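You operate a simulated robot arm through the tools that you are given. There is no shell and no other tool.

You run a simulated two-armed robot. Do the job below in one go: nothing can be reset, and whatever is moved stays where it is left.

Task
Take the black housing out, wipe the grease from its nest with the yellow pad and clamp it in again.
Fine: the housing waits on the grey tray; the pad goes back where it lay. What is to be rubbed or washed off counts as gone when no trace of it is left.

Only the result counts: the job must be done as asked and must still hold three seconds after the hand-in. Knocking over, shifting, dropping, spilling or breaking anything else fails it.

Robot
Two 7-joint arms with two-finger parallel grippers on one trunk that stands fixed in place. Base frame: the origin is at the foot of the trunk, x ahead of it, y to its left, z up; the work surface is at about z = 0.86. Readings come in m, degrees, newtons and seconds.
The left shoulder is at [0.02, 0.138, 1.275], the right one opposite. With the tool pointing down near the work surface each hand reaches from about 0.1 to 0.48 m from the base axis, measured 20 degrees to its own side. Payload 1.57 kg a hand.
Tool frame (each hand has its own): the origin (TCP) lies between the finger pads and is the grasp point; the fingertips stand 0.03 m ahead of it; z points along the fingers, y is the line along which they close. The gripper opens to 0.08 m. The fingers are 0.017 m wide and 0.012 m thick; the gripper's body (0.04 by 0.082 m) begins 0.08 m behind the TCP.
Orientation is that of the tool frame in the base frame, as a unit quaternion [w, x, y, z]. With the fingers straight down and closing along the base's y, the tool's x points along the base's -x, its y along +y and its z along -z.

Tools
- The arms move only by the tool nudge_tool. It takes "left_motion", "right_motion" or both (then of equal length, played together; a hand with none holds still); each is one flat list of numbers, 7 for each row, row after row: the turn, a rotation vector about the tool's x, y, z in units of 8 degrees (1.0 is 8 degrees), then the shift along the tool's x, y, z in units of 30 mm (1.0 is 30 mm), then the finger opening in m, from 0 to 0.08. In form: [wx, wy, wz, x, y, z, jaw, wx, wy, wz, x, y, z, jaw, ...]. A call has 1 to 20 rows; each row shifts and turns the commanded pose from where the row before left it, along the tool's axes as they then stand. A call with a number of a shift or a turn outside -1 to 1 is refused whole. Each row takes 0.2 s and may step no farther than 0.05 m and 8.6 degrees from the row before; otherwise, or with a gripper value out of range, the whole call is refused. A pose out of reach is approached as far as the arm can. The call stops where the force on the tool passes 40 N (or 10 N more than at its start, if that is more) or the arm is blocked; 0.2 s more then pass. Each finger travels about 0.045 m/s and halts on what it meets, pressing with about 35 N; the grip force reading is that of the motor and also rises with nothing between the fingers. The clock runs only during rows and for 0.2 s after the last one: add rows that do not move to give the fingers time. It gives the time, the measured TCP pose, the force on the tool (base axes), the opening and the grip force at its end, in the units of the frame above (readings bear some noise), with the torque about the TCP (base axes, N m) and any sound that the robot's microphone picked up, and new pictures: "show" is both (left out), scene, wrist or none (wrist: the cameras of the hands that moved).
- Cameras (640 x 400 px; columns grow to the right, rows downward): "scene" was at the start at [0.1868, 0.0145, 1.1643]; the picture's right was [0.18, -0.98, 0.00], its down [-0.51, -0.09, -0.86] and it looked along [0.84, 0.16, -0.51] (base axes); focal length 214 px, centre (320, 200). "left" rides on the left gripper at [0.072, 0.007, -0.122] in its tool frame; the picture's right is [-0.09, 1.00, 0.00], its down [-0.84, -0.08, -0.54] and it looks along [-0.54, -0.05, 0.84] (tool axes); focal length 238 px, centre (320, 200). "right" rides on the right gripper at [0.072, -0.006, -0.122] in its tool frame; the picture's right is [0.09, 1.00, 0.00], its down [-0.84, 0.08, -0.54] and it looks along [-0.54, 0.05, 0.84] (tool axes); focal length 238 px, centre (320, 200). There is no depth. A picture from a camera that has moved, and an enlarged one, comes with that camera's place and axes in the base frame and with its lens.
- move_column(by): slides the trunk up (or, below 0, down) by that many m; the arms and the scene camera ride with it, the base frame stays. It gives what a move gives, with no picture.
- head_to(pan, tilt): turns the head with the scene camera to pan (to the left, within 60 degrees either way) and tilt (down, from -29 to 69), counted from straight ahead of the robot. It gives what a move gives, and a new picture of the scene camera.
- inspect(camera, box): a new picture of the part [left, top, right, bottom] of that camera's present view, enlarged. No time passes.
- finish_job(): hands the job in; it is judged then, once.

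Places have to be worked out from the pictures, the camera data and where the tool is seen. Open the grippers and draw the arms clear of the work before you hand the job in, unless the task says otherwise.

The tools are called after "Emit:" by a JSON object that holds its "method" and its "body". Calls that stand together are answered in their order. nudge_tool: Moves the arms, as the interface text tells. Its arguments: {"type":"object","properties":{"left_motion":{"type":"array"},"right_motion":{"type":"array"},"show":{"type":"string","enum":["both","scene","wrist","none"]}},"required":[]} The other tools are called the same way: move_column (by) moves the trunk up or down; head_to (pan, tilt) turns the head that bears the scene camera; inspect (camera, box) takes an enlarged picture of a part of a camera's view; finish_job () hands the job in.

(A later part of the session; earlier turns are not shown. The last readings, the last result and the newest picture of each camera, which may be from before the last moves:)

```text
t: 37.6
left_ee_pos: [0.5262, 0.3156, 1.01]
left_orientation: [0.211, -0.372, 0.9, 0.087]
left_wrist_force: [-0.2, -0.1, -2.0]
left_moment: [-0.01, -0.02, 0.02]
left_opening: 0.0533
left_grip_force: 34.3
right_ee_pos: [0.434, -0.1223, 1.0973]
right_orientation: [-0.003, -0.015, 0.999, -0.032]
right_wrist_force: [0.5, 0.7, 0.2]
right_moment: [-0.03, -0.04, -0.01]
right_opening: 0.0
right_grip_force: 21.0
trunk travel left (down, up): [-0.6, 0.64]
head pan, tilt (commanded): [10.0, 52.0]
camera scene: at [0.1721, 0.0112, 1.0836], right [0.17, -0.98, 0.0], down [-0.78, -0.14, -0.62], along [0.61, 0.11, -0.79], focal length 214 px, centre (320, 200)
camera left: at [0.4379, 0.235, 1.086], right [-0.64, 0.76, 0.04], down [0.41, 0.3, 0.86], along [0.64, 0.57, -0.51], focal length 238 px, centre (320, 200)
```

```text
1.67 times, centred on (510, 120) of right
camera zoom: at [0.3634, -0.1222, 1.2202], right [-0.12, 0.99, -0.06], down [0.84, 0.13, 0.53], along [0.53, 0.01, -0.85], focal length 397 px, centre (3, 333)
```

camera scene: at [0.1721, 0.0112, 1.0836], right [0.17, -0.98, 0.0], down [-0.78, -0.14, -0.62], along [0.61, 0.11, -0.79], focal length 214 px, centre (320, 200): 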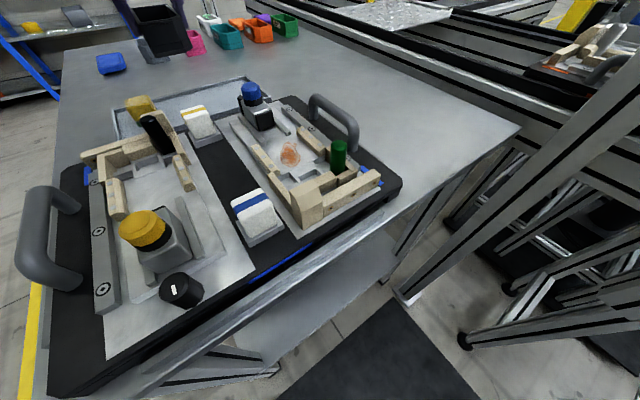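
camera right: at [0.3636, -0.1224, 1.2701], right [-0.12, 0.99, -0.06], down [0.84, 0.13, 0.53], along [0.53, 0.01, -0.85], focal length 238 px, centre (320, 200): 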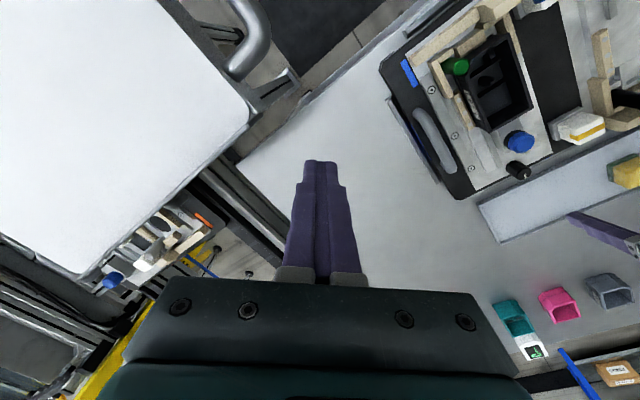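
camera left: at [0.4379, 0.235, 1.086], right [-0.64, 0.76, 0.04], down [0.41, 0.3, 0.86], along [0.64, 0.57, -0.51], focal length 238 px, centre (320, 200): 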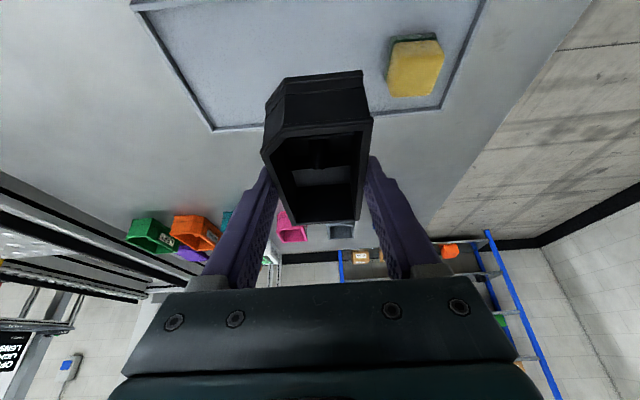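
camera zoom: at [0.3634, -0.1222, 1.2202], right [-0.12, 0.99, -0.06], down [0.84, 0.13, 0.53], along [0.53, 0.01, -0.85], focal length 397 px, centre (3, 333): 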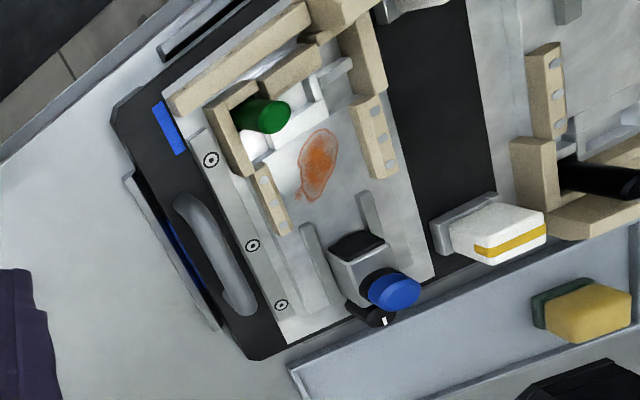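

The housing is over the tray, centred between its rims and 4 cm from the sponge. I lower it 80 mm straight down.

Emit:
{"method": "nudge_tool", "body": {"left_motion": [0, 0, 0, 0.26, 0, 0.614, 0.045, 0, 0, 0, 0.297, 0, 0.597, 0.045, 0, 0, 0, 0.297, 0, 0.597, 0.045, 0, 0, 0, 0.297, 0, 0.597, 0.045, 0, 0, 0, 0, 0, 0, 0.045], "show": "both"}}

Emit:
{"method": "inspect", "body": {"camera": "left", "box": [180, 0, 480, 260]}}

Emit:
{"method": "inspect", "body": {"camera": "scene", "box": [100, 0, 300, 140]}}

```text
t: 38.8
left_ee_pos: [0.5269, 0.3156, 0.9294]
left_orientation: [0.212, -0.373, 0.899, 0.087]
left_wrist_force: [0.6, 0.3, -2.4]
left_moment: [-0.01, 0.0, -0.02]
left_opening: 0.0531
left_grip_force: 35.1
right_ee_pos: [0.4338, -0.1207, 1.0967]
right_orientation: [-0.004, -0.014, 0.999, -0.032]
right_wrist_force: [-0.2, 0.8, 0.3]
right_moment: [0.01, 0.01, -0.01]
right_opening: 0.0
right_grip_force: 21.4
trunk travel left (down, up): [-0.6, 0.64]
head pan, tilt (commanded): [10.0, 52.0]
camera scene: at [0.1721, 0.0112, 1.0836], right [0.17, -0.98, 0.0], down [-0.78, -0.14, -0.62], along [0.61, 0.11, -0.79], focal length 214 px, centre (320, 200)
camera left: at [0.4399, 0.2366, 1.0054], right [-0.65, 0.76, 0.04], down [0.41, 0.3, 0.86], along [0.64, 0.57, -0.51], focal length 238 px, centre (320, 200)
```

scene: 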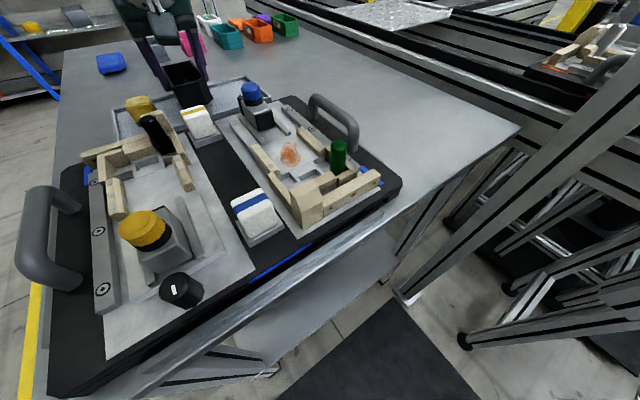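
left: 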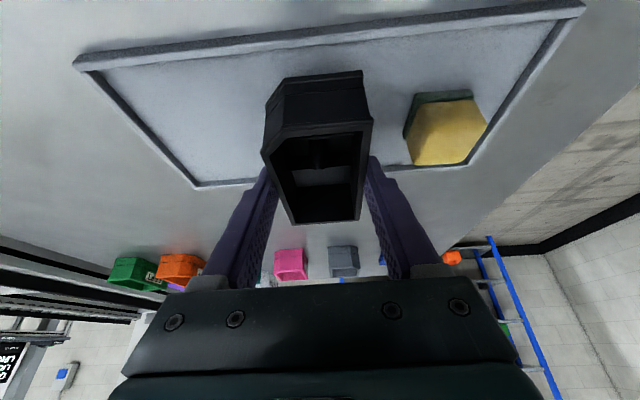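

```text
1.54 times, centred on (330, 130) of left
camera zoom: at [0.4399, 0.2366, 1.0054], right [-0.65, 0.76, 0.04], down [0.41, 0.3, 0.86], along [0.64, 0.57, -0.51], focal length 367 px, centre (305, 308)
```

zoom: 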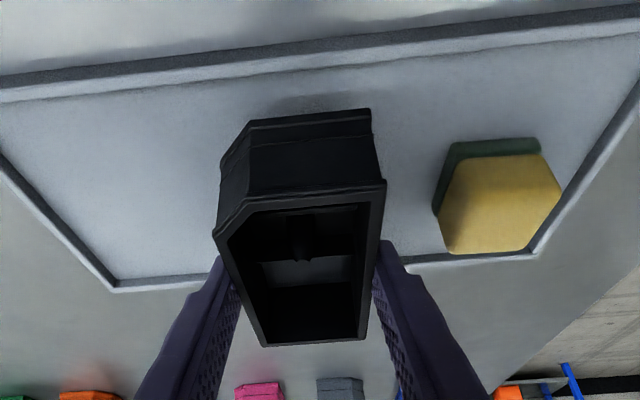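

```text
2.86 times, centred on (200, 70) of scene
camera zoom: at [0.1721, 0.0112, 1.0836], right [0.17, -0.98, 0.0], down [-0.78, -0.14, -0.62], along [0.61, 0.11, -0.79], focal length 613 px, centre (663, 571)
```

zoom: 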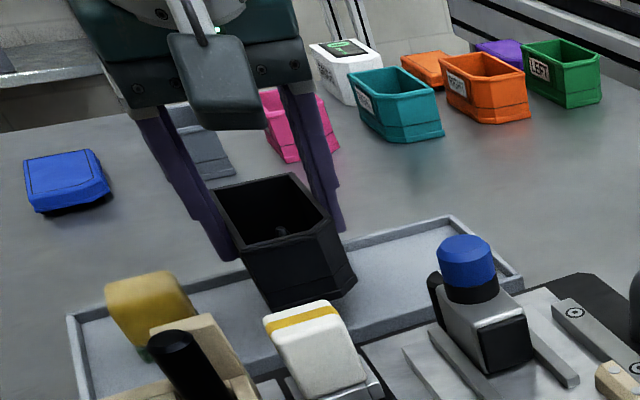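

The housing's near bottom edge lies about 7 mm inside the tray's near rim. I lower 16 mm more, then creep down while watching the vertical force.

Emit:
{"method": "nudge_tool", "body": {"left_motion": [0, 0, 0, 0.079, 0, 0.159, 0.045, 0, 0, 0, 0.079, 0, 0.159, 0.045, 0, 0, 0, 0.079, 0, 0.159, 0.045, 0, 0, 0, 0, 0, 0, 0.045], "show": "none"}}

Emit:
{"method": "nudge_tool", "body": {"left_motion": [0, 0, 0, 0.03, 0, 0.06, 0.045, 0, 0, 0, 0.03, 0, 0.06, 0.045, 0, 0, 0, 0, 0, 0, 0.045], "show": "wrist"}}

```text
t: 39.8
left_ee_pos: [0.5281, 0.3163, 0.9136]
left_orientation: [0.212, -0.372, 0.899, 0.087]
left_wrist_force: [0.5, -0.4, -2.0]
left_moment: [0.01, 0.02, 0.0]
left_opening: 0.0531
left_grip_force: 34.9
right_ee_pos: [0.4348, -0.1207, 1.0975]
right_orientation: [-0.004, -0.014, 0.999, -0.032]
right_wrist_force: [0.2, 0.1, -0.5]
right_moment: [-0.04, -0.02, 0.0]
right_opening: 0.0
right_grip_force: 21.8
trunk travel left (down, up): [-0.6, 0.64]
head pan, tilt (commanded): [10.0, 52.0]
```

```text
t: 40.6
left_ee_pos: [0.529, 0.3159, 0.9104]
left_orientation: [0.212, -0.372, 0.899, 0.087]
left_wrist_force: [0.2, 0.5, -1.7]
left_moment: [-0.03, 0.02, -0.01]
left_opening: 0.0536
left_grip_force: 35.2
right_ee_pos: [0.4331, -0.1207, 1.0971]
right_orientation: [-0.004, -0.014, 0.999, -0.031]
right_wrist_force: [-0.1, 0.4, 0.5]
right_moment: [0.0, -0.02, 0.0]
right_opening: 0.0001
right_grip_force: 21.1
trunk travel left (down, up): [-0.6, 0.64]
head pan, tilt (commanded): [10.0, 52.0]
camera left: at [0.4402, 0.236, 0.9857], right [-0.65, 0.76, 0.04], down [0.41, 0.3, 0.86], along [0.64, 0.57, -0.51], focal length 238 px, centre (320, 200)
```

left: 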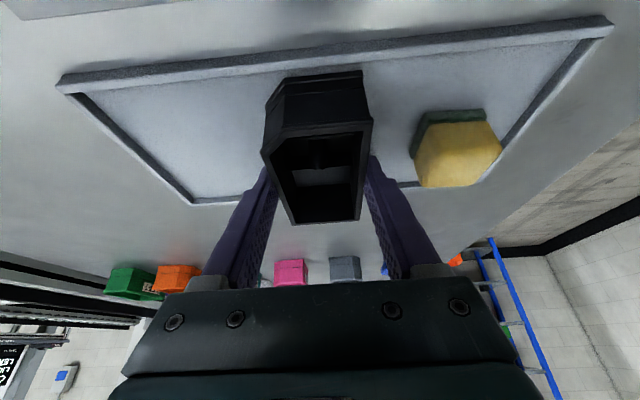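

Still free at TCP z 0.910. I keep creeping down in 2 mm steps.

Emit:
{"method": "nudge_tool", "body": {"left_motion": [0, 0, 0, 0.03, 0, 0.06, 0.045, 0, 0, 0, 0.03, 0, 0.06, 0.045, 0, 0, 0, 0, 0, 0, 0.045], "show": "none"}}

Emit:
{"method": "nudge_tool", "body": {"left_motion": [0, 0, 0, 0.03, 0, 0.06, 0.045, 0, 0, 0, 0, 0, 0, 0.045], "show": "wrist"}}

```text
t: 41.4
left_ee_pos: [0.5284, 0.3172, 0.9085]
left_orientation: [0.214, -0.372, 0.899, 0.087]
left_wrist_force: [-7.6, -2.1, 20.2]
left_moment: [-0.33, 0.89, 0.02]
left_opening: 0.0532
left_grip_force: 35.1
right_ee_pos: [0.4333, -0.1211, 1.0984]
right_orientation: [-0.003, -0.014, 0.999, -0.031]
right_wrist_force: [0.5, 0.3, -0.4]
right_moment: [0.0, -0.01, 0.02]
right_opening: 0.0
right_grip_force: 21.6
trunk travel left (down, up): [-0.6, 0.64]
head pan, tilt (commanded): [10.0, 52.0]
```

```text
t: 42.0
left_ee_pos: [0.53, 0.3162, 0.9077]
left_orientation: [0.216, -0.372, 0.899, 0.087]
left_wrist_force: [-11.2, -6.3, 34.9]
left_moment: [0.17, 0.27, 0.05]
left_opening: 0.0533
left_grip_force: 35.3
right_ee_pos: [0.4344, -0.1196, 1.0978]
right_orientation: [-0.003, -0.014, 0.999, -0.031]
right_wrist_force: [-0.1, 0.4, 0.1]
right_moment: [0.03, -0.01, -0.01]
right_opening: 0.0
right_grip_force: 21.5
trunk travel left (down, up): [-0.6, 0.64]
head pan, tilt (commanded): [10.0, 52.0]
camera left: at [0.4411, 0.2371, 0.9828], right [-0.64, 0.76, 0.04], down [0.41, 0.3, 0.86], along [0.65, 0.57, -0.5], focal length 238 px, centre (320, 200)
```

left: 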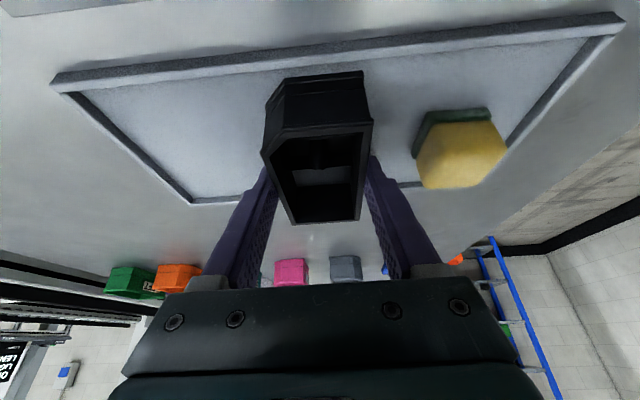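

Contact with the tray floor at TCP z≈0.908 (35 N). I relieve the pressure by 3 mm and open the fingers.

Emit:
{"method": "nudge_tool", "body": {"left_motion": [0, 0, 0, -0.05, 0, -0.1, 0.045, 0, 0, 0, 0, 0, 0, 0.05, 0, 0, 0, 0, 0, 0, 0.06, 0, 0, 0, 0, 0, 0, 0.075, 0, 0, 0, 0, 0, 0, 0.08, 0, 0, 0, 0, 0, 0, 0.08], "show": "both"}}

Emit:
{"method": "inspect", "body": {"camera": "left", "box": [180, 0, 480, 260]}}

Emit:
{"method": "inspect", "body": {"camera": "scene", "box": [100, 0, 300, 140]}}

```text
t: 43.4
left_ee_pos: [0.527, 0.3164, 0.9079]
left_orientation: [0.212, -0.373, 0.899, 0.087]
left_wrist_force: [0.0, -0.5, -0.3]
left_moment: [0.01, 0.02, 0.0]
left_opening: 0.0802
left_grip_force: 0.1
right_ee_pos: [0.4345, -0.1208, 1.0979]
right_orientation: [-0.004, -0.015, 0.999, -0.031]
right_wrist_force: [-0.2, 0.4, -0.1]
right_moment: [-0.01, 0.0, -0.01]
right_opening: 0.0
right_grip_force: 21.0
trunk travel left (down, up): [-0.6, 0.64]
head pan, tilt (commanded): [10.0, 52.0]
camera scene: at [0.1722, 0.0112, 1.0836], right [0.17, -0.98, 0.0], down [-0.78, -0.14, -0.62], along [0.61, 0.11, -0.79], focal length 214 px, centre (320, 200)
camera left: at [0.4399, 0.2364, 0.983], right [-0.65, 0.76, 0.04], down [0.41, 0.3, 0.86], along [0.64, 0.57, -0.51], focal length 238 px, centre (320, 200)
```

scene: 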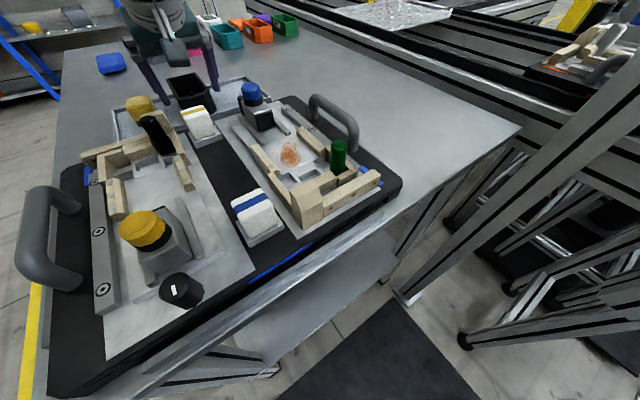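
left: 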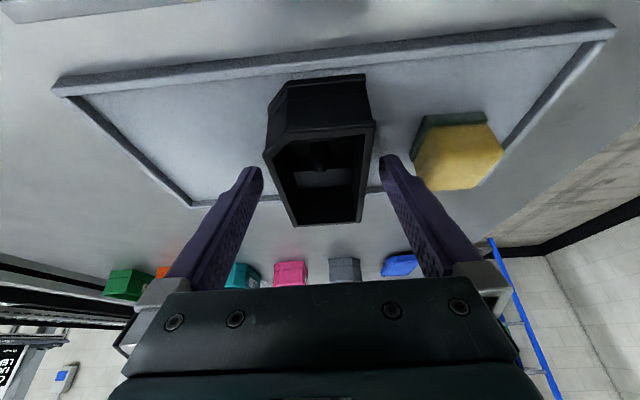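

```text
1.54 times, centred on (330, 130) of left
camera zoom: at [0.4399, 0.2364, 0.983], right [-0.65, 0.76, 0.04], down [0.41, 0.3, 0.86], along [0.64, 0.57, -0.51], focal length 367 px, centre (305, 308)
```

zoom: 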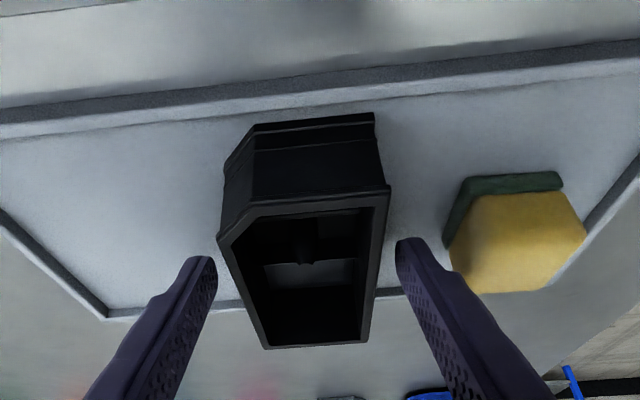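

```text
2.86 times, centred on (200, 70) of scene
camera zoom: at [0.1722, 0.0112, 1.0836], right [0.17, -0.98, 0.0], down [-0.78, -0.14, -0.62], along [0.61, 0.11, -0.79], focal length 613 px, centre (663, 571)
```

zoom: 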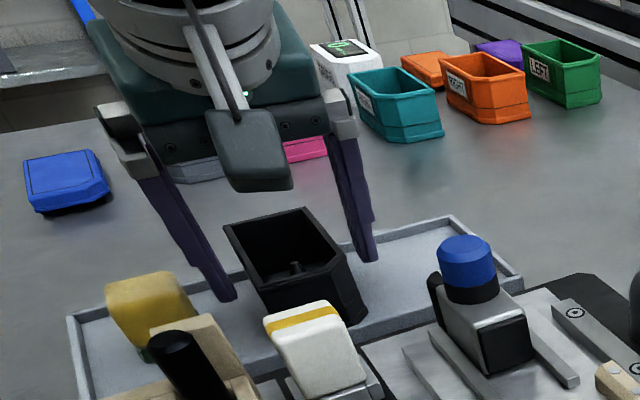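

The housing stands level in the tray. I rise straight up 70 mm and then look at the sponge from closer.

Emit:
{"method": "nudge_tool", "body": {"left_motion": [0, 0, 0, -0.26, 0, -0.522, 0.08, 0, 0, 0, -0.26, 0, -0.522, 0.08, 0, 0, 0, -0.26, 0, -0.522, 0.08, 0, 0, 0, -0.26, 0, -0.522, 0.08, 0, 0, 0, 0.5, 0.9, -0.2, 0.08, 0, 0, 0, 0.5, 0.9, -0.2, 0.08, 0, 0, 0, 0, 0.9, 0, 0.08], "show": "both"}}

Emit:
{"method": "inspect", "body": {"camera": "left", "box": [200, 0, 460, 230]}}

Emit:
{"method": "inspect", "body": {"camera": "right", "box": [440, 60, 640, 240]}}

```text
t: 45.0
left_ee_pos: [0.4464, 0.3508, 0.9747]
left_orientation: [0.212, -0.372, 0.899, 0.088]
left_wrist_force: [-0.1, 0.4, -0.1]
left_moment: [0.01, 0.0, -0.03]
left_opening: 0.0801
left_grip_force: 0.1
right_ee_pos: [0.4345, -0.1211, 1.0971]
right_orientation: [-0.004, -0.014, 0.999, -0.032]
right_wrist_force: [-0.1, -0.2, -0.9]
right_moment: [-0.03, 0.0, 0.02]
right_opening: 0.0
right_grip_force: 21.0
trunk travel left (down, up): [-0.6, 0.64]
head pan, tilt (commanded): [10.0, 52.0]
camera scene: at [0.1722, 0.0113, 1.0836], right [0.17, -0.98, 0.0], down [-0.78, -0.14, -0.62], along [0.61, 0.11, -0.79], focal length 214 px, centre (320, 200)
camera left: at [0.359, 0.2712, 1.0499], right [-0.65, 0.76, 0.04], down [0.41, 0.3, 0.86], along [0.64, 0.57, -0.51], focal length 238 px, centre (320, 200)
```

scene: 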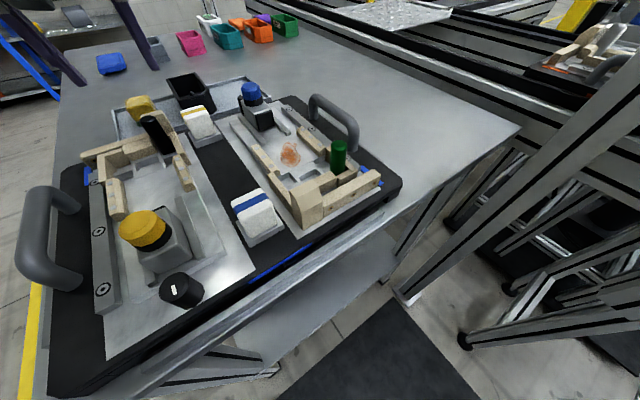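
left: 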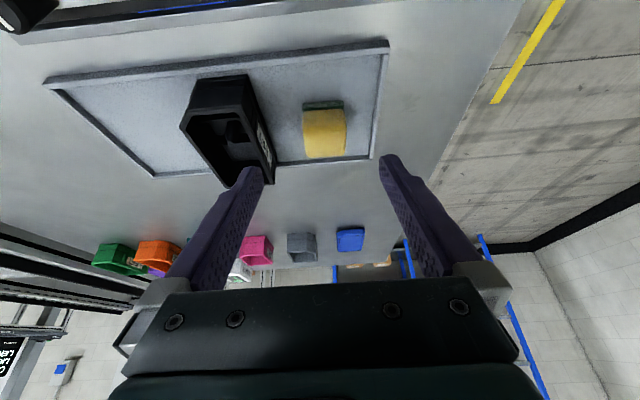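

```text
1.74 times, centred on (330, 115) of left
camera zoom: at [0.359, 0.2712, 1.0499], right [-0.65, 0.76, 0.04], down [0.41, 0.3, 0.86], along [0.64, 0.57, -0.51], focal length 414 px, centre (303, 348)
```

zoom: 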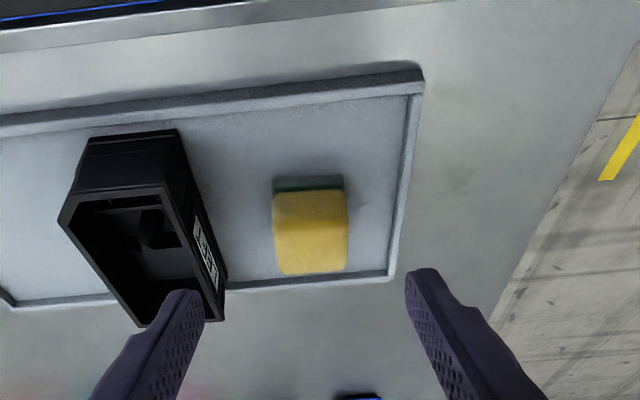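

```text
2.22 times, centred on (540, 150) of right
camera zoom: at [0.3634, -0.1222, 1.2202], right [-0.12, 0.99, -0.06], down [0.84, 0.13, 0.53], along [0.53, 0.01, -0.85], focal length 530 px, centre (-169, 311)
```

zoom: 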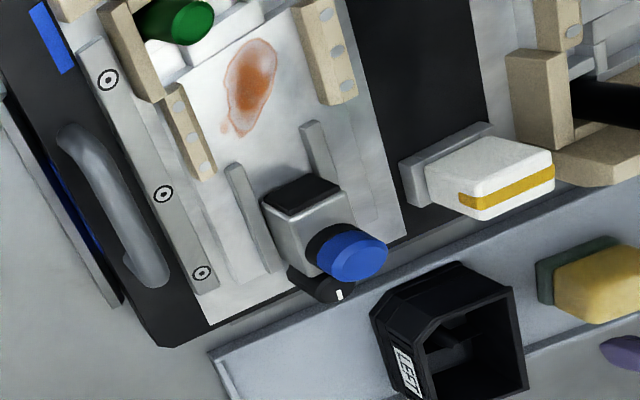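

The sponge measures about 41×36×34 mm, centred at s1≈0.6015, s2≈0.063 (≈(0.470, 0.381)), top z≈0.897. I approach it so that only its top 12–14 mm is held, leaving the green base free below the fingertips.

Emit:
{"method": "nudge_tool", "body": {"left_motion": [0, 0, 0, 0.031, 0.038, 0.552, 0.06, 0, 0, 0, 0.031, 0.038, 0.552, 0.06, 0, 0, 0, 0.031, 0.038, 0.552, 0.06, 0, 0, 0, 0.031, 0.038, 0.552, 0.06, 0, 0, 0, 0, 0, 0, 0.06], "show": "both"}}

Emit:
{"method": "inspect", "body": {"camera": "left", "box": [220, 60, 420, 240]}}

Emit:
{"method": "inspect", "body": {"camera": "scene", "box": [60, 40, 240, 160]}}

```text
t: 46.2
left_ee_pos: [0.4623, 0.3713, 0.9131]
left_orientation: [0.213, -0.372, 0.899, 0.087]
left_wrist_force: [0.4, -0.5, 0.1]
left_moment: [-0.01, -0.01, 0.01]
left_opening: 0.0601
left_grip_force: 0.0
right_ee_pos: [0.4352, -0.1211, 1.0973]
right_orientation: [-0.005, -0.014, 0.999, -0.031]
right_wrist_force: [-0.4, 0.0, -0.1]
right_moment: [-0.01, 0.03, 0.01]
right_opening: 0.0
right_grip_force: 21.3
trunk travel left (down, up): [-0.6, 0.64]
head pan, tilt (commanded): [10.0, 52.0]
camera scene: at [0.1722, 0.0112, 1.0836], right [0.17, -0.98, 0.0], down [-0.78, -0.14, -0.62], along [0.61, 0.11, -0.79], focal length 214 px, centre (320, 200)
camera left: at [0.375, 0.2924, 0.9889], right [-0.65, 0.76, 0.04], down [0.41, 0.3, 0.86], along [0.64, 0.57, -0.51], focal length 238 px, centre (320, 200)
```

scene: 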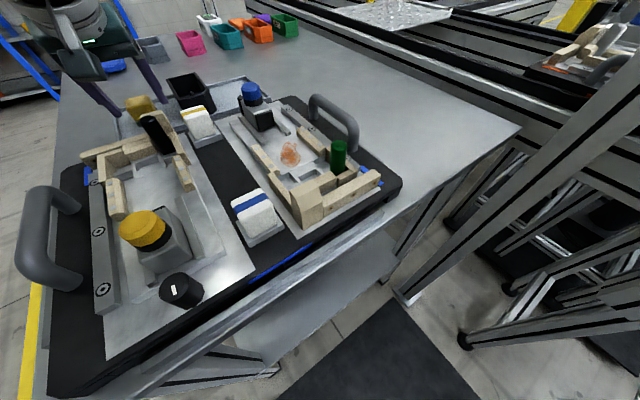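
left: 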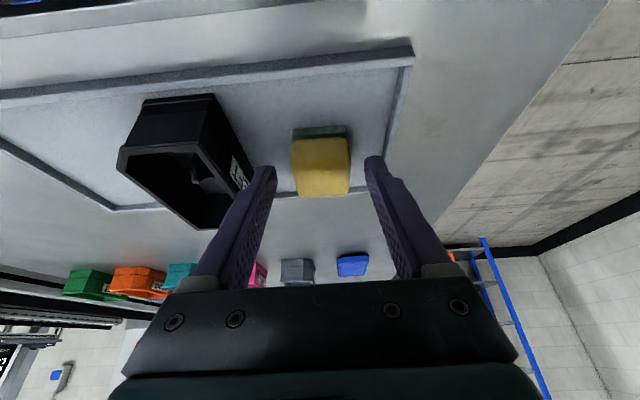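

```text
2.22 times, centred on (320, 150) of left
camera zoom: at [0.375, 0.2924, 0.9889], right [-0.65, 0.76, 0.04], down [0.41, 0.3, 0.86], along [0.64, 0.57, -0.51], focal length 530 px, centre (320, 311)
```

zoom: 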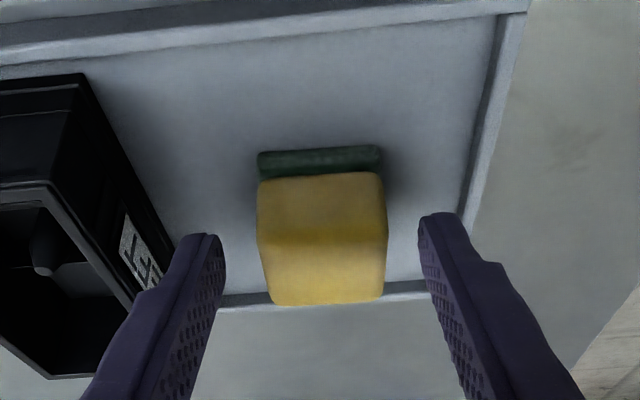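

```text
3.33 times, centred on (150, 100) of scene
camera zoom: at [0.1722, 0.0112, 1.0836], right [0.17, -0.98, 0.0], down [-0.78, -0.14, -0.62], along [0.61, 0.11, -0.79], focal length 715 px, centre (887, 533)
```

zoom: 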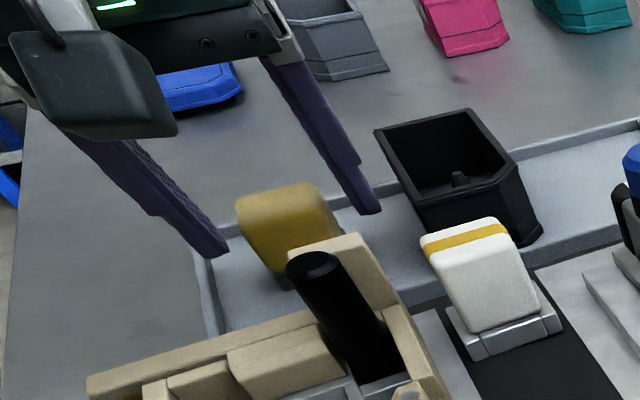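

The sponge is centred between the fingers. I close on it.

Emit:
{"method": "nudge_tool", "body": {"left_motion": [0, 0, 0, 0, 0, 0, 0.045, 0, 0, 0, 0, 0, 0, 0.03, 0, 0, 0, 0, 0, 0, 0.02, 0, 0, 0, 0, 0, 0, 0.02, 0, 0, 0, 0, 0, 0, 0.02], "show": "wrist"}}

Emit:
{"method": "inspect", "body": {"camera": "left", "box": [220, 60, 420, 240]}}

```text
t: 47.4
left_ee_pos: [0.4628, 0.372, 0.9141]
left_orientation: [0.212, -0.373, 0.899, 0.087]
left_wrist_force: [-0.5, -0.3, -0.1]
left_moment: [-0.01, -0.02, 0.0]
left_opening: 0.0366
left_grip_force: 34.6
right_ee_pos: [0.4343, -0.1222, 1.0976]
right_orientation: [-0.004, -0.013, 0.999, -0.032]
right_wrist_force: [-0.2, 0.6, -0.2]
right_moment: [0.03, -0.01, -0.01]
right_opening: 0.0002
right_grip_force: 21.6
trunk travel left (down, up): [-0.6, 0.64]
head pan, tilt (commanded): [10.0, 52.0]
camera left: at [0.3749, 0.2924, 0.9891], right [-0.65, 0.76, 0.04], down [0.41, 0.3, 0.86], along [0.64, 0.57, -0.51], focal length 238 px, centre (320, 200)
```

left: 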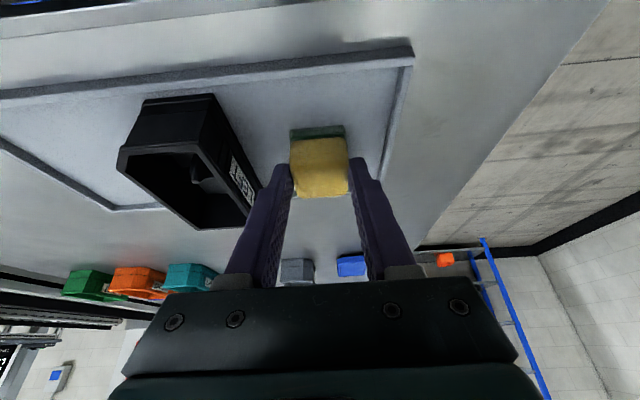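

```text
2.22 times, centred on (320, 150) of left
camera zoom: at [0.3749, 0.2924, 0.9891], right [-0.65, 0.76, 0.04], down [0.41, 0.3, 0.86], along [0.64, 0.57, -0.51], focal length 530 px, centre (320, 311)
```

zoom: 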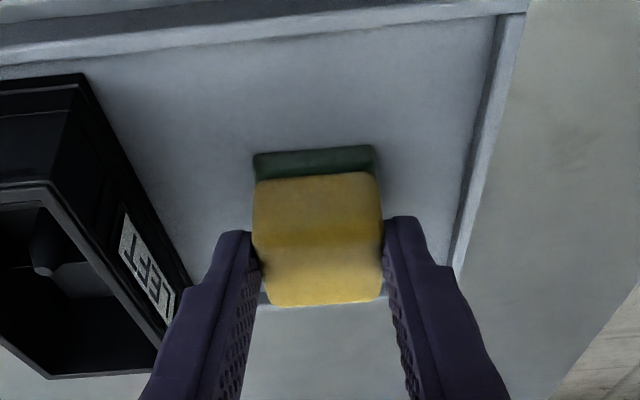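

The pad is held (36.6 mm). I note its resting place for the return (TCP (0.4627, 0.3718, 0.9138)), lift it 100 mm and carry it over to above the nest.

Emit:
{"method": "nudge_tool", "body": {"left_motion": [0, 0, 0, -0.297, 0, -0.597, 0.02, 0, 0, 0, -0.297, 0, -0.597, 0.02, 0, 0, 0, -0.297, 0, -0.597, 0.02, 0, 0, 0, -0.297, 0, -0.597, 0.02, 0, 0, 0, -0.297, 0, -0.597, 0.02, 0, 0, 0, 0.75, -0.49, -0.375, 0.02, 0, 0, 0, 0.75, -0.49, -0.375, 0.02, 0, 0, 0, 0.75, -0.49, -0.375, 0.02, 0, 0, 0, 0.75, -0.49, -0.375, 0.02, 0, 0, 0, 0.75, -0.49, -0.375, 0.02, 0, 0, 0, 0.75, -0.49, -0.375, 0.02, 0, 0, 0, 0.75, -0.49, -0.375, 0.02, 0, 0, 0, 0.75, -0.49, -0.375, 0.02, 0, 0, 0, 0.75, -0.49, -0.375, 0.02, 0, 0, 0, 0, 0, 0, 0.02], "show": "both"}}

Emit:
{"method": "inspect", "body": {"camera": "left", "box": [180, 0, 460, 230]}}

Emit:
{"method": "inspect", "body": {"camera": "right", "box": [370, 0, 600, 200]}}

Emit:
{"method": "inspect", "body": {"camera": "scene", "box": [200, 60, 400, 240]}}

```text
t: 50.8
left_ee_pos: [0.4078, 0.1658, 0.9996]
left_orientation: [0.225, -0.394, 0.882, 0.128]
left_wrist_force: [0.3, 0.1, 0.3]
left_moment: [0.0, 0.0, 0.02]
left_opening: 0.0364
left_grip_force: 34.9
left hand out of reach, approached as far as the arm can: row 14
right_ee_pos: [0.435, -0.1211, 1.098]
right_orientation: [-0.005, -0.014, 0.999, -0.031]
right_wrist_force: [-0.7, -0.5, -0.5]
right_moment: [0.01, -0.01, -0.04]
right_opening: 0.0
right_grip_force: 20.9
trunk travel left (down, up): [-0.6, 0.64]
head pan, tilt (commanded): [10.0, 52.0]
stopped in row 15 (left hand): the arm was blocked; the commanded pose is now the measured one
camera scene: at [0.1717, 0.011, 1.0829], right [0.17, -0.99, 0.0], down [-0.78, -0.14, -0.61], along [0.6, 0.1, -0.79], focal length 214 px, centre (320, 200)
camera left: at [0.3256, 0.0742, 1.0693], right [-0.7, 0.71, 0.09], down [0.39, 0.27, 0.88], along [0.6, 0.65, -0.46], focal length 238 px, centre (320, 200)
```

scene: 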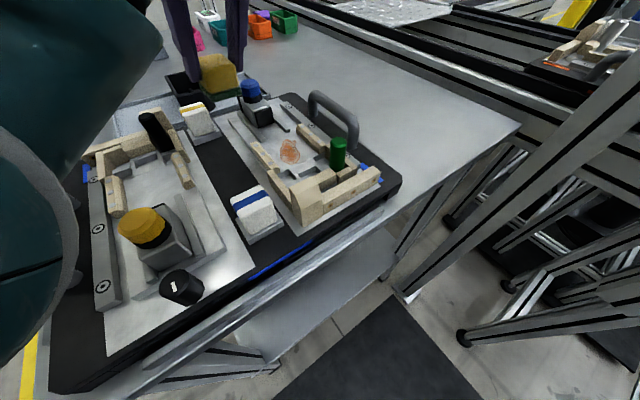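
left: 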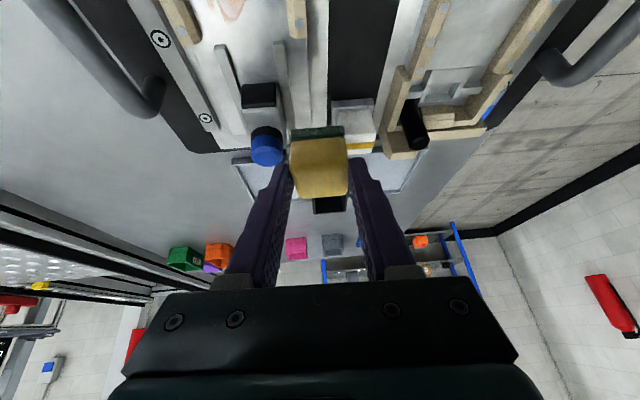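

```text
1.74 times, centred on (320, 115) of left
camera zoom: at [0.3256, 0.0742, 1.0693], right [-0.7, 0.71, 0.09], down [0.39, 0.27, 0.88], along [0.6, 0.65, -0.46], focal length 414 px, centre (320, 348)
```

zoom: 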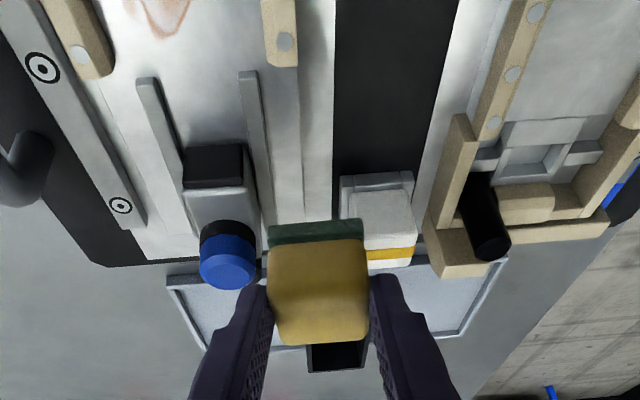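

```text
2.00 times, centred on (485, 100) of right
camera zoom: at [0.3635, -0.1222, 1.2202], right [-0.12, 0.99, -0.06], down [0.84, 0.13, 0.53], along [0.53, 0.01, -0.85], focal length 477 px, centre (-10, 400)
```

zoom: 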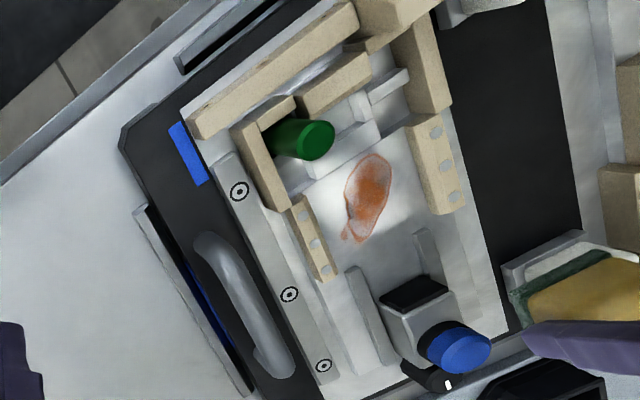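

```text
2.22 times, centred on (300, 150) of scene
camera zoom: at [0.1717, 0.011, 1.0829], right [0.17, -0.99, 0.0], down [-0.78, -0.14, -0.61], along [0.6, 0.1, -0.79], focal length 477 px, centre (364, 311)
```

zoom: 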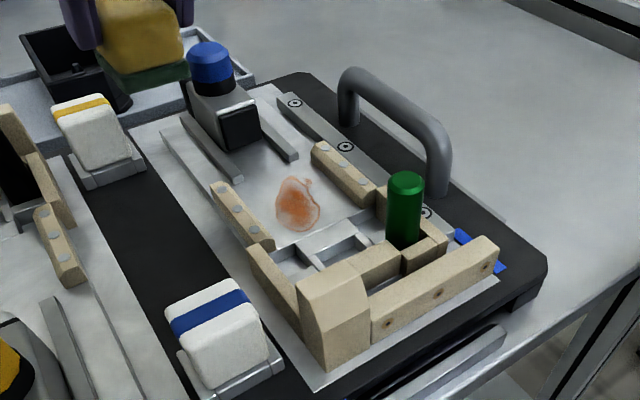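

The hand ran into its upper/folding limit just at this height (rel. to the shoulder). I raise the trunk back 0.05 m, which gives the arm room to work lower relative to its shoulder.

Emit:
{"method": "move_column", "body": {"by": 0.05}}

Emit:
{"method": "inspect", "body": {"camera": "scene", "box": [0, 0, 640, 400]}}

```text
t: 51.7
left_ee_pos: [0.4071, 0.1661, 1.0501]
left_orientation: [0.224, -0.395, 0.882, 0.127]
left_wrist_force: [0.0, 0.1, -0.1]
left_moment: [-0.04, 0.01, 0.0]
left_opening: 0.0362
left_grip_force: 34.5
right_ee_pos: [0.4342, -0.121, 1.1466]
right_orientation: [-0.004, -0.014, 0.999, -0.032]
right_wrist_force: [1.1, -0.1, 0.4]
right_moment: [0.0, -0.01, -0.03]
right_opening: 0.0002
right_grip_force: 21.4
trunk travel left (down, up): [-0.65, 0.59]
head pan, tilt (commanded): [10.0, 52.0]
```

```text
1.00 times, centred on (320, 200) of scene (not enlarged: the box is as wide or as high as the picture)
camera zoom: at [0.1721, 0.0112, 1.1336], right [0.17, -0.98, 0.0], down [-0.78, -0.14, -0.62], along [0.61, 0.11, -0.79], focal length 214 px, centre (320, 200)
```

zoom: 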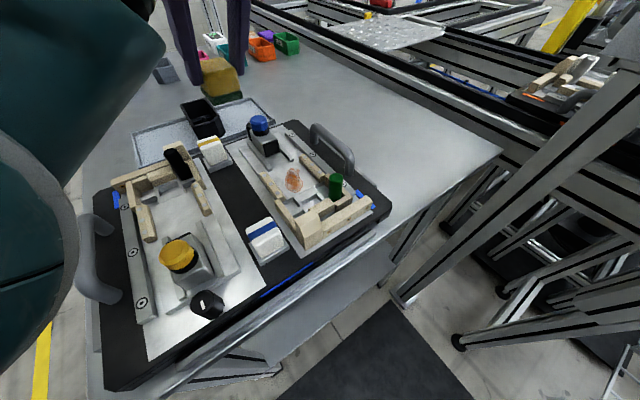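

I correct the orientation drift, come down 30 mm, then shift over to the grease spot.

Emit:
{"method": "nudge_tool", "body": {"left_motion": [0.265, 0.19, 0.139, 0.223, 0, 0.447, 0.02, 0.265, 0.19, 0.139, 0.223, 0, 0.447, 0.02, 0, 0, 0, 0.617, -0.45, -0.307, 0.02, 0, 0, 0, 0.617, -0.45, -0.307, 0.02, 0, 0, 0, 0.617, -0.45, -0.307, 0.02, 0, 0, 0, 0, 0, 0, 0.02], "show": "both"}}

Emit:
{"method": "inspect", "body": {"camera": "left", "box": [180, 0, 460, 230]}}

```text
t: 53.3
left_ee_pos: [0.398, 0.1379, 1.011]
left_orientation: [0.224, -0.39, 0.883, 0.132]
left_wrist_force: [-0.7, 1.3, -0.8]
left_moment: [-0.02, -0.01, 0.03]
left_opening: 0.0363
left_grip_force: 35.6
right_ee_pos: [0.4333, -0.1196, 1.1464]
right_orientation: [-0.004, -0.013, 0.999, -0.032]
right_wrist_force: [0.6, -0.2, -0.4]
right_moment: [0.0, 0.02, 0.01]
right_opening: 0.0002
right_grip_force: 20.8
trunk travel left (down, up): [-0.65, 0.59]
head pan, tilt (commanded): [10.0, 52.0]
stopped in row 6 (left hand): the arm was blocked; the commanded pose is now the measured one
camera scene: at [0.1711, 0.0106, 1.132], right [0.17, -0.99, 0.0], down [-0.79, -0.13, -0.6], along [0.59, 0.1, -0.8], focal length 214 px, centre (320, 200)
camera left: at [0.3143, 0.0467, 1.0811], right [-0.69, 0.72, 0.11], down [0.4, 0.25, 0.88], along [0.6, 0.65, -0.46], focal length 238 px, centre (320, 200)
```

scene: 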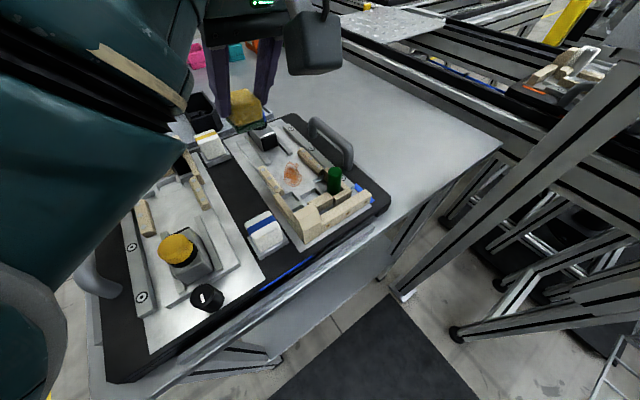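
left: 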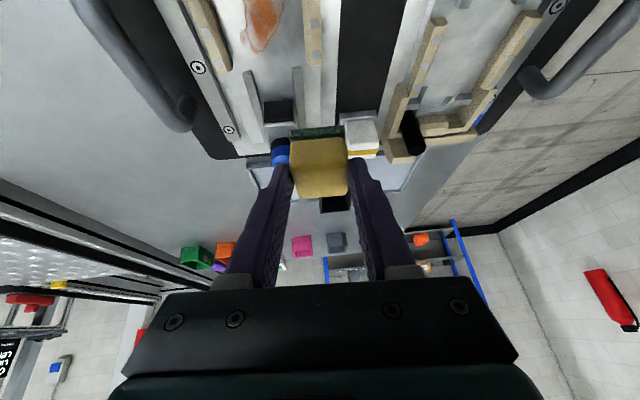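

```text
1.74 times, centred on (320, 115) of left
camera zoom: at [0.3143, 0.0467, 1.0811], right [-0.69, 0.72, 0.11], down [0.4, 0.25, 0.88], along [0.6, 0.65, -0.46], focal length 414 px, centre (320, 348)
```

zoom: 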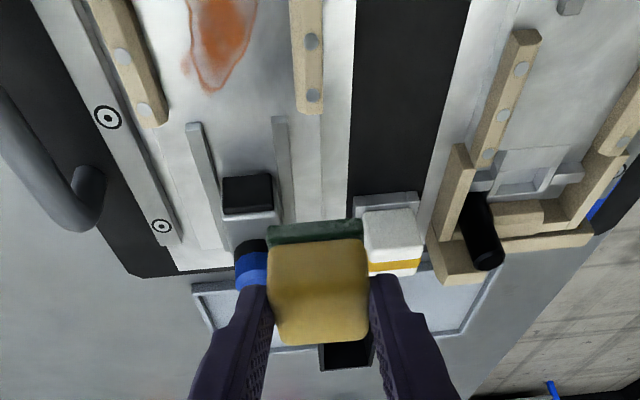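

The scene view shows the left elbow has swung inward against the head. I retrace outward over the tray side to let the arm unfold, correcting orientation on the way.

Emit:
{"method": "nudge_tool", "body": {"left_motion": [0, 0, 0, -0.805, 0.107, 0.4, 0.02, 0, 0, 0, -0.805, 0.107, 0.4, 0.02, 0, 0, 0, -0.805, 0.107, 0.4, 0.02, 0.17, 0.12, 0.09, -0.805, 0.107, 0.4, 0.02, 0.17, 0.12, 0.09, -0.805, 0.107, 0.4, 0.02, 0.17, 0.12, 0.09, -0.805, 0.107, 0.4, 0.02, 0, 0, 0, 0, 0, 0, 0.02], "show": "both"}}

```text
t: 54.9
left_ee_pos: [0.4923, 0.2701, 1.0223]
left_orientation: [0.213, -0.367, 0.9, 0.095]
left_wrist_force: [0.8, 0.9, 0.6]
left_moment: [0.01, 0.02, -0.02]
left_opening: 0.0365
left_grip_force: 35.0
right_ee_pos: [0.434, -0.1199, 1.1467]
right_orientation: [-0.004, -0.014, 0.999, -0.031]
right_wrist_force: [0.0, 0.7, 0.4]
right_moment: [0.01, -0.04, -0.01]
right_opening: 0.0002
right_grip_force: 21.7
trunk travel left (down, up): [-0.65, 0.59]
head pan, tilt (commanded): [10.0, 52.0]
camera scene: at [0.1722, 0.0113, 1.1336], right [0.17, -0.98, 0.0], down [-0.78, -0.14, -0.62], along [0.61, 0.11, -0.79], focal length 214 px, centre (320, 200)
camera left: at [0.404, 0.19, 1.0972], right [-0.64, 0.77, 0.06], down [0.42, 0.29, 0.86], along [0.64, 0.57, -0.51], focal length 238 px, centre (320, 200)
```

scene: 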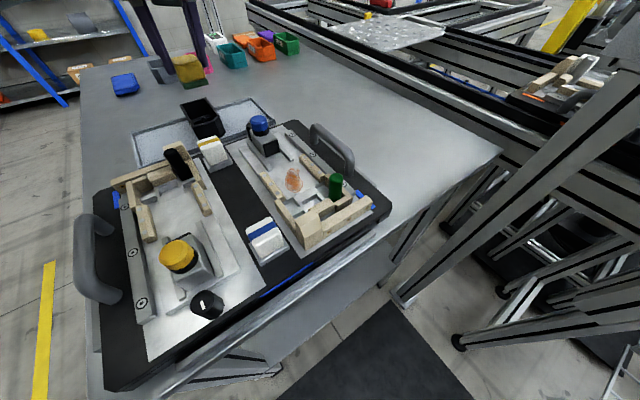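
left: 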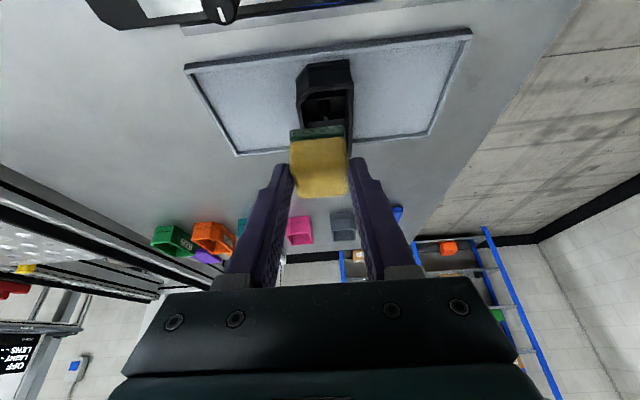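

The elbow is clear again out here. To keep the arm less folded over the nest, I raise the trunk 0.08 m and bring the hand back down to z≈1.02 relative to the table.

Emit:
{"method": "move_column", "body": {"by": 0.08}}

Emit:
{"method": "nudge_tool", "body": {"left_motion": [0, 0, 0, 0.297, 0, 0.597, 0.02, 0, 0, 0, 0.297, 0, 0.597, 0.02, 0, 0, 0, 0.297, 0, 0.597, 0.02, 0, 0, 0, 0.297, 0, 0.597, 0.02, 0, 0, 0, 0, 0, 0, 0.02], "show": "both"}}

```text
t: 56.1
left_ee_pos: [0.4909, 0.2697, 1.1011]
left_orientation: [0.213, -0.367, 0.901, 0.095]
left_wrist_force: [0.6, -0.2, 0.4]
left_moment: [0.02, -0.03, -0.01]
left_opening: 0.0363
left_grip_force: 35.3
right_ee_pos: [0.4343, -0.1207, 1.2268]
right_orientation: [-0.004, -0.016, 0.999, -0.032]
right_wrist_force: [0.5, 0.6, 0.0]
right_moment: [-0.03, -0.05, -0.02]
right_opening: 0.0
right_grip_force: 21.0
trunk travel left (down, up): [-0.73, 0.51]
head pan, tilt (commanded): [10.0, 52.0]
```

```text
t: 57.3
left_ee_pos: [0.4918, 0.2714, 1.022]
left_orientation: [0.212, -0.368, 0.9, 0.094]
left_wrist_force: [-0.3, -0.2, -0.4]
left_moment: [0.0, 0.04, -0.05]
left_opening: 0.0365
left_grip_force: 34.6
right_ee_pos: [0.434, -0.1216, 1.2268]
right_orientation: [-0.005, -0.014, 0.999, -0.031]
right_wrist_force: [0.2, 1.3, 0.6]
right_moment: [-0.01, -0.04, 0.02]
right_opening: 0.0
right_grip_force: 21.5
trunk travel left (down, up): [-0.73, 0.51]
head pan, tilt (commanded): [10.0, 52.0]
camera scene: at [0.1722, 0.0112, 1.2136], right [0.17, -0.98, 0.0], down [-0.78, -0.14, -0.62], along [0.61, 0.11, -0.79], focal length 214 px, centre (320, 200)
camera left: at [0.4037, 0.191, 1.0963], right [-0.64, 0.77, 0.06], down [0.42, 0.29, 0.86], along [0.64, 0.57, -0.51], focal length 238 px, centre (320, 200)
```

scene: 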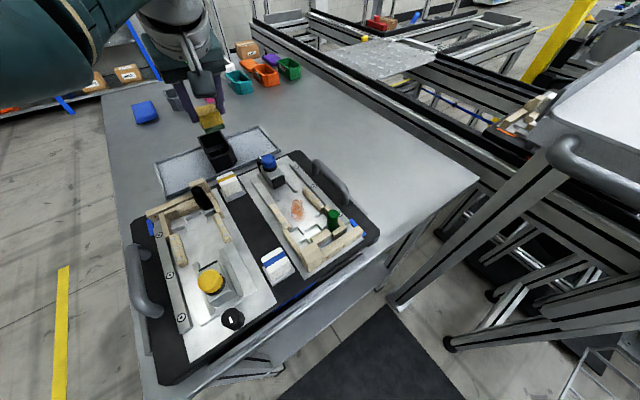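
left: 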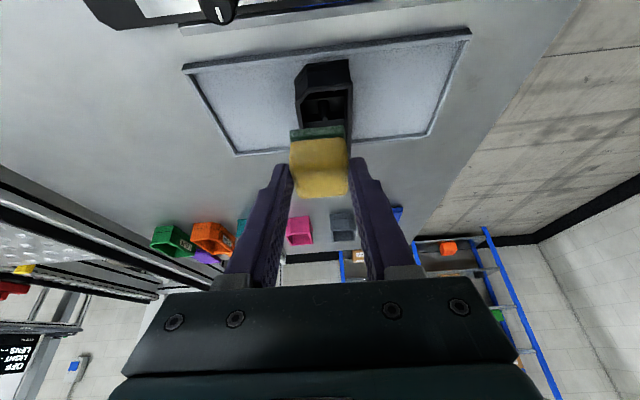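

The scene view from higher up is better. I check how the left arm's elbow lies before coming inward.

Emit:
{"method": "head_to", "body": {"pan": 45, "tilt": 15}}

```text
t: 58.3
left_ee_pos: [0.4917, 0.2718, 1.0213]
left_orientation: [0.213, -0.368, 0.9, 0.095]
left_wrist_force: [-1.1, -0.6, -0.1]
left_moment: [-0.01, -0.01, -0.01]
left_opening: 0.0364
left_grip_force: 35.4
right_ee_pos: [0.4334, -0.1218, 1.2282]
right_orientation: [-0.003, -0.014, 0.999, -0.031]
right_wrist_force: [-0.8, 0.5, -0.4]
right_moment: [0.01, 0.01, -0.02]
right_opening: 0.0001
right_grip_force: 20.8
trunk travel left (down, up): [-0.73, 0.51]
head pan, tilt (commanded): [45.0, 15.0]
camera scene: at [0.1643, 0.0642, 1.2699], right [0.71, -0.71, 0.0], down [-0.18, -0.18, -0.97], along [0.68, 0.68, -0.26], focal length 214 px, centre (320, 200)
```

scene: 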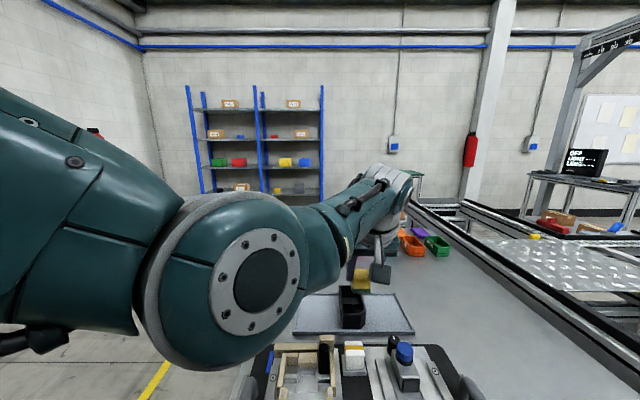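

The elbow hangs forward-left of the head; more vertical distance between shoulder and hand will keep it clear. I raise the trunk 0.05 m more and lower the hand by the same amount.

Emit:
{"method": "move_column", "body": {"by": 0.05}}

Emit:
{"method": "nudge_tool", "body": {"left_motion": [0, 0, 0, 0.25, 0, 0.498, 0.02, 0, 0, 0, 0.25, 0, 0.498, 0.02, 0, 0, 0, 0.25, 0, 0.498, 0.02, 0, 0, 0, 0, 0, 0, 0.02], "show": "none"}}

Emit:
{"method": "head_to", "body": {"pan": 10, "tilt": 58}}

```text
t: 59.2
left_ee_pos: [0.4916, 0.2721, 1.0709]
left_orientation: [0.213, -0.368, 0.9, 0.095]
left_wrist_force: [0.8, 0.4, -0.1]
left_moment: [-0.04, -0.02, -0.02]
left_opening: 0.0364
left_grip_force: 34.6
right_ee_pos: [0.4339, -0.1209, 1.2763]
right_orientation: [-0.004, -0.014, 0.999, -0.032]
right_wrist_force: [0.6, 0.1, -0.6]
right_moment: [0.04, -0.01, -0.03]
right_opening: 0.0001
right_grip_force: 21.3
trunk travel left (down, up): [-0.78, 0.46]
head pan, tilt (commanded): [45.0, 15.0]
```

```text
t: 60.2
left_ee_pos: [0.4914, 0.272, 1.0219]
left_orientation: [0.212, -0.368, 0.9, 0.096]
left_wrist_force: [0.0, 0.3, -0.1]
left_moment: [0.04, 0.03, 0.05]
left_opening: 0.0366
left_grip_force: 35.2
right_ee_pos: [0.4346, -0.12, 1.2777]
right_orientation: [-0.004, -0.014, 0.999, -0.031]
right_wrist_force: [0.3, 0.7, 0.7]
right_moment: [-0.03, 0.02, 0.04]
right_opening: 0.0001
right_grip_force: 21.2
trunk travel left (down, up): [-0.78, 0.46]
head pan, tilt (commanded): [45.0, 15.0]
```

```text
t: 61.3
left_ee_pos: [0.4914, 0.2723, 1.0211]
left_orientation: [0.212, -0.367, 0.901, 0.094]
left_wrist_force: [0.4, -0.3, -0.8]
left_moment: [0.04, -0.01, 0.0]
left_opening: 0.0364
left_grip_force: 34.5
right_ee_pos: [0.4339, -0.1208, 1.2763]
right_orientation: [-0.004, -0.014, 0.999, -0.031]
right_wrist_force: [-0.3, -0.6, 0.1]
right_moment: [0.0, 0.02, 0.0]
right_opening: 0.0001
right_grip_force: 21.7
trunk travel left (down, up): [-0.78, 0.46]
head pan, tilt (commanded): [10.0, 58.0]
camera scene: at [0.1661, 0.0102, 1.2561], right [0.17, -0.98, 0.0], down [-0.83, -0.15, -0.53], along [0.52, 0.09, -0.85], focal length 214 px, centre (320, 200)
```

scene: 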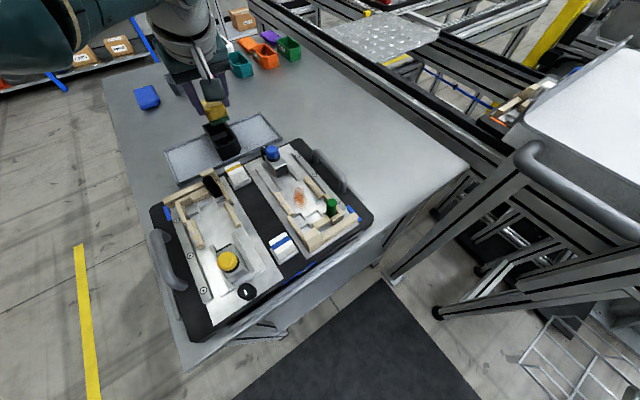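

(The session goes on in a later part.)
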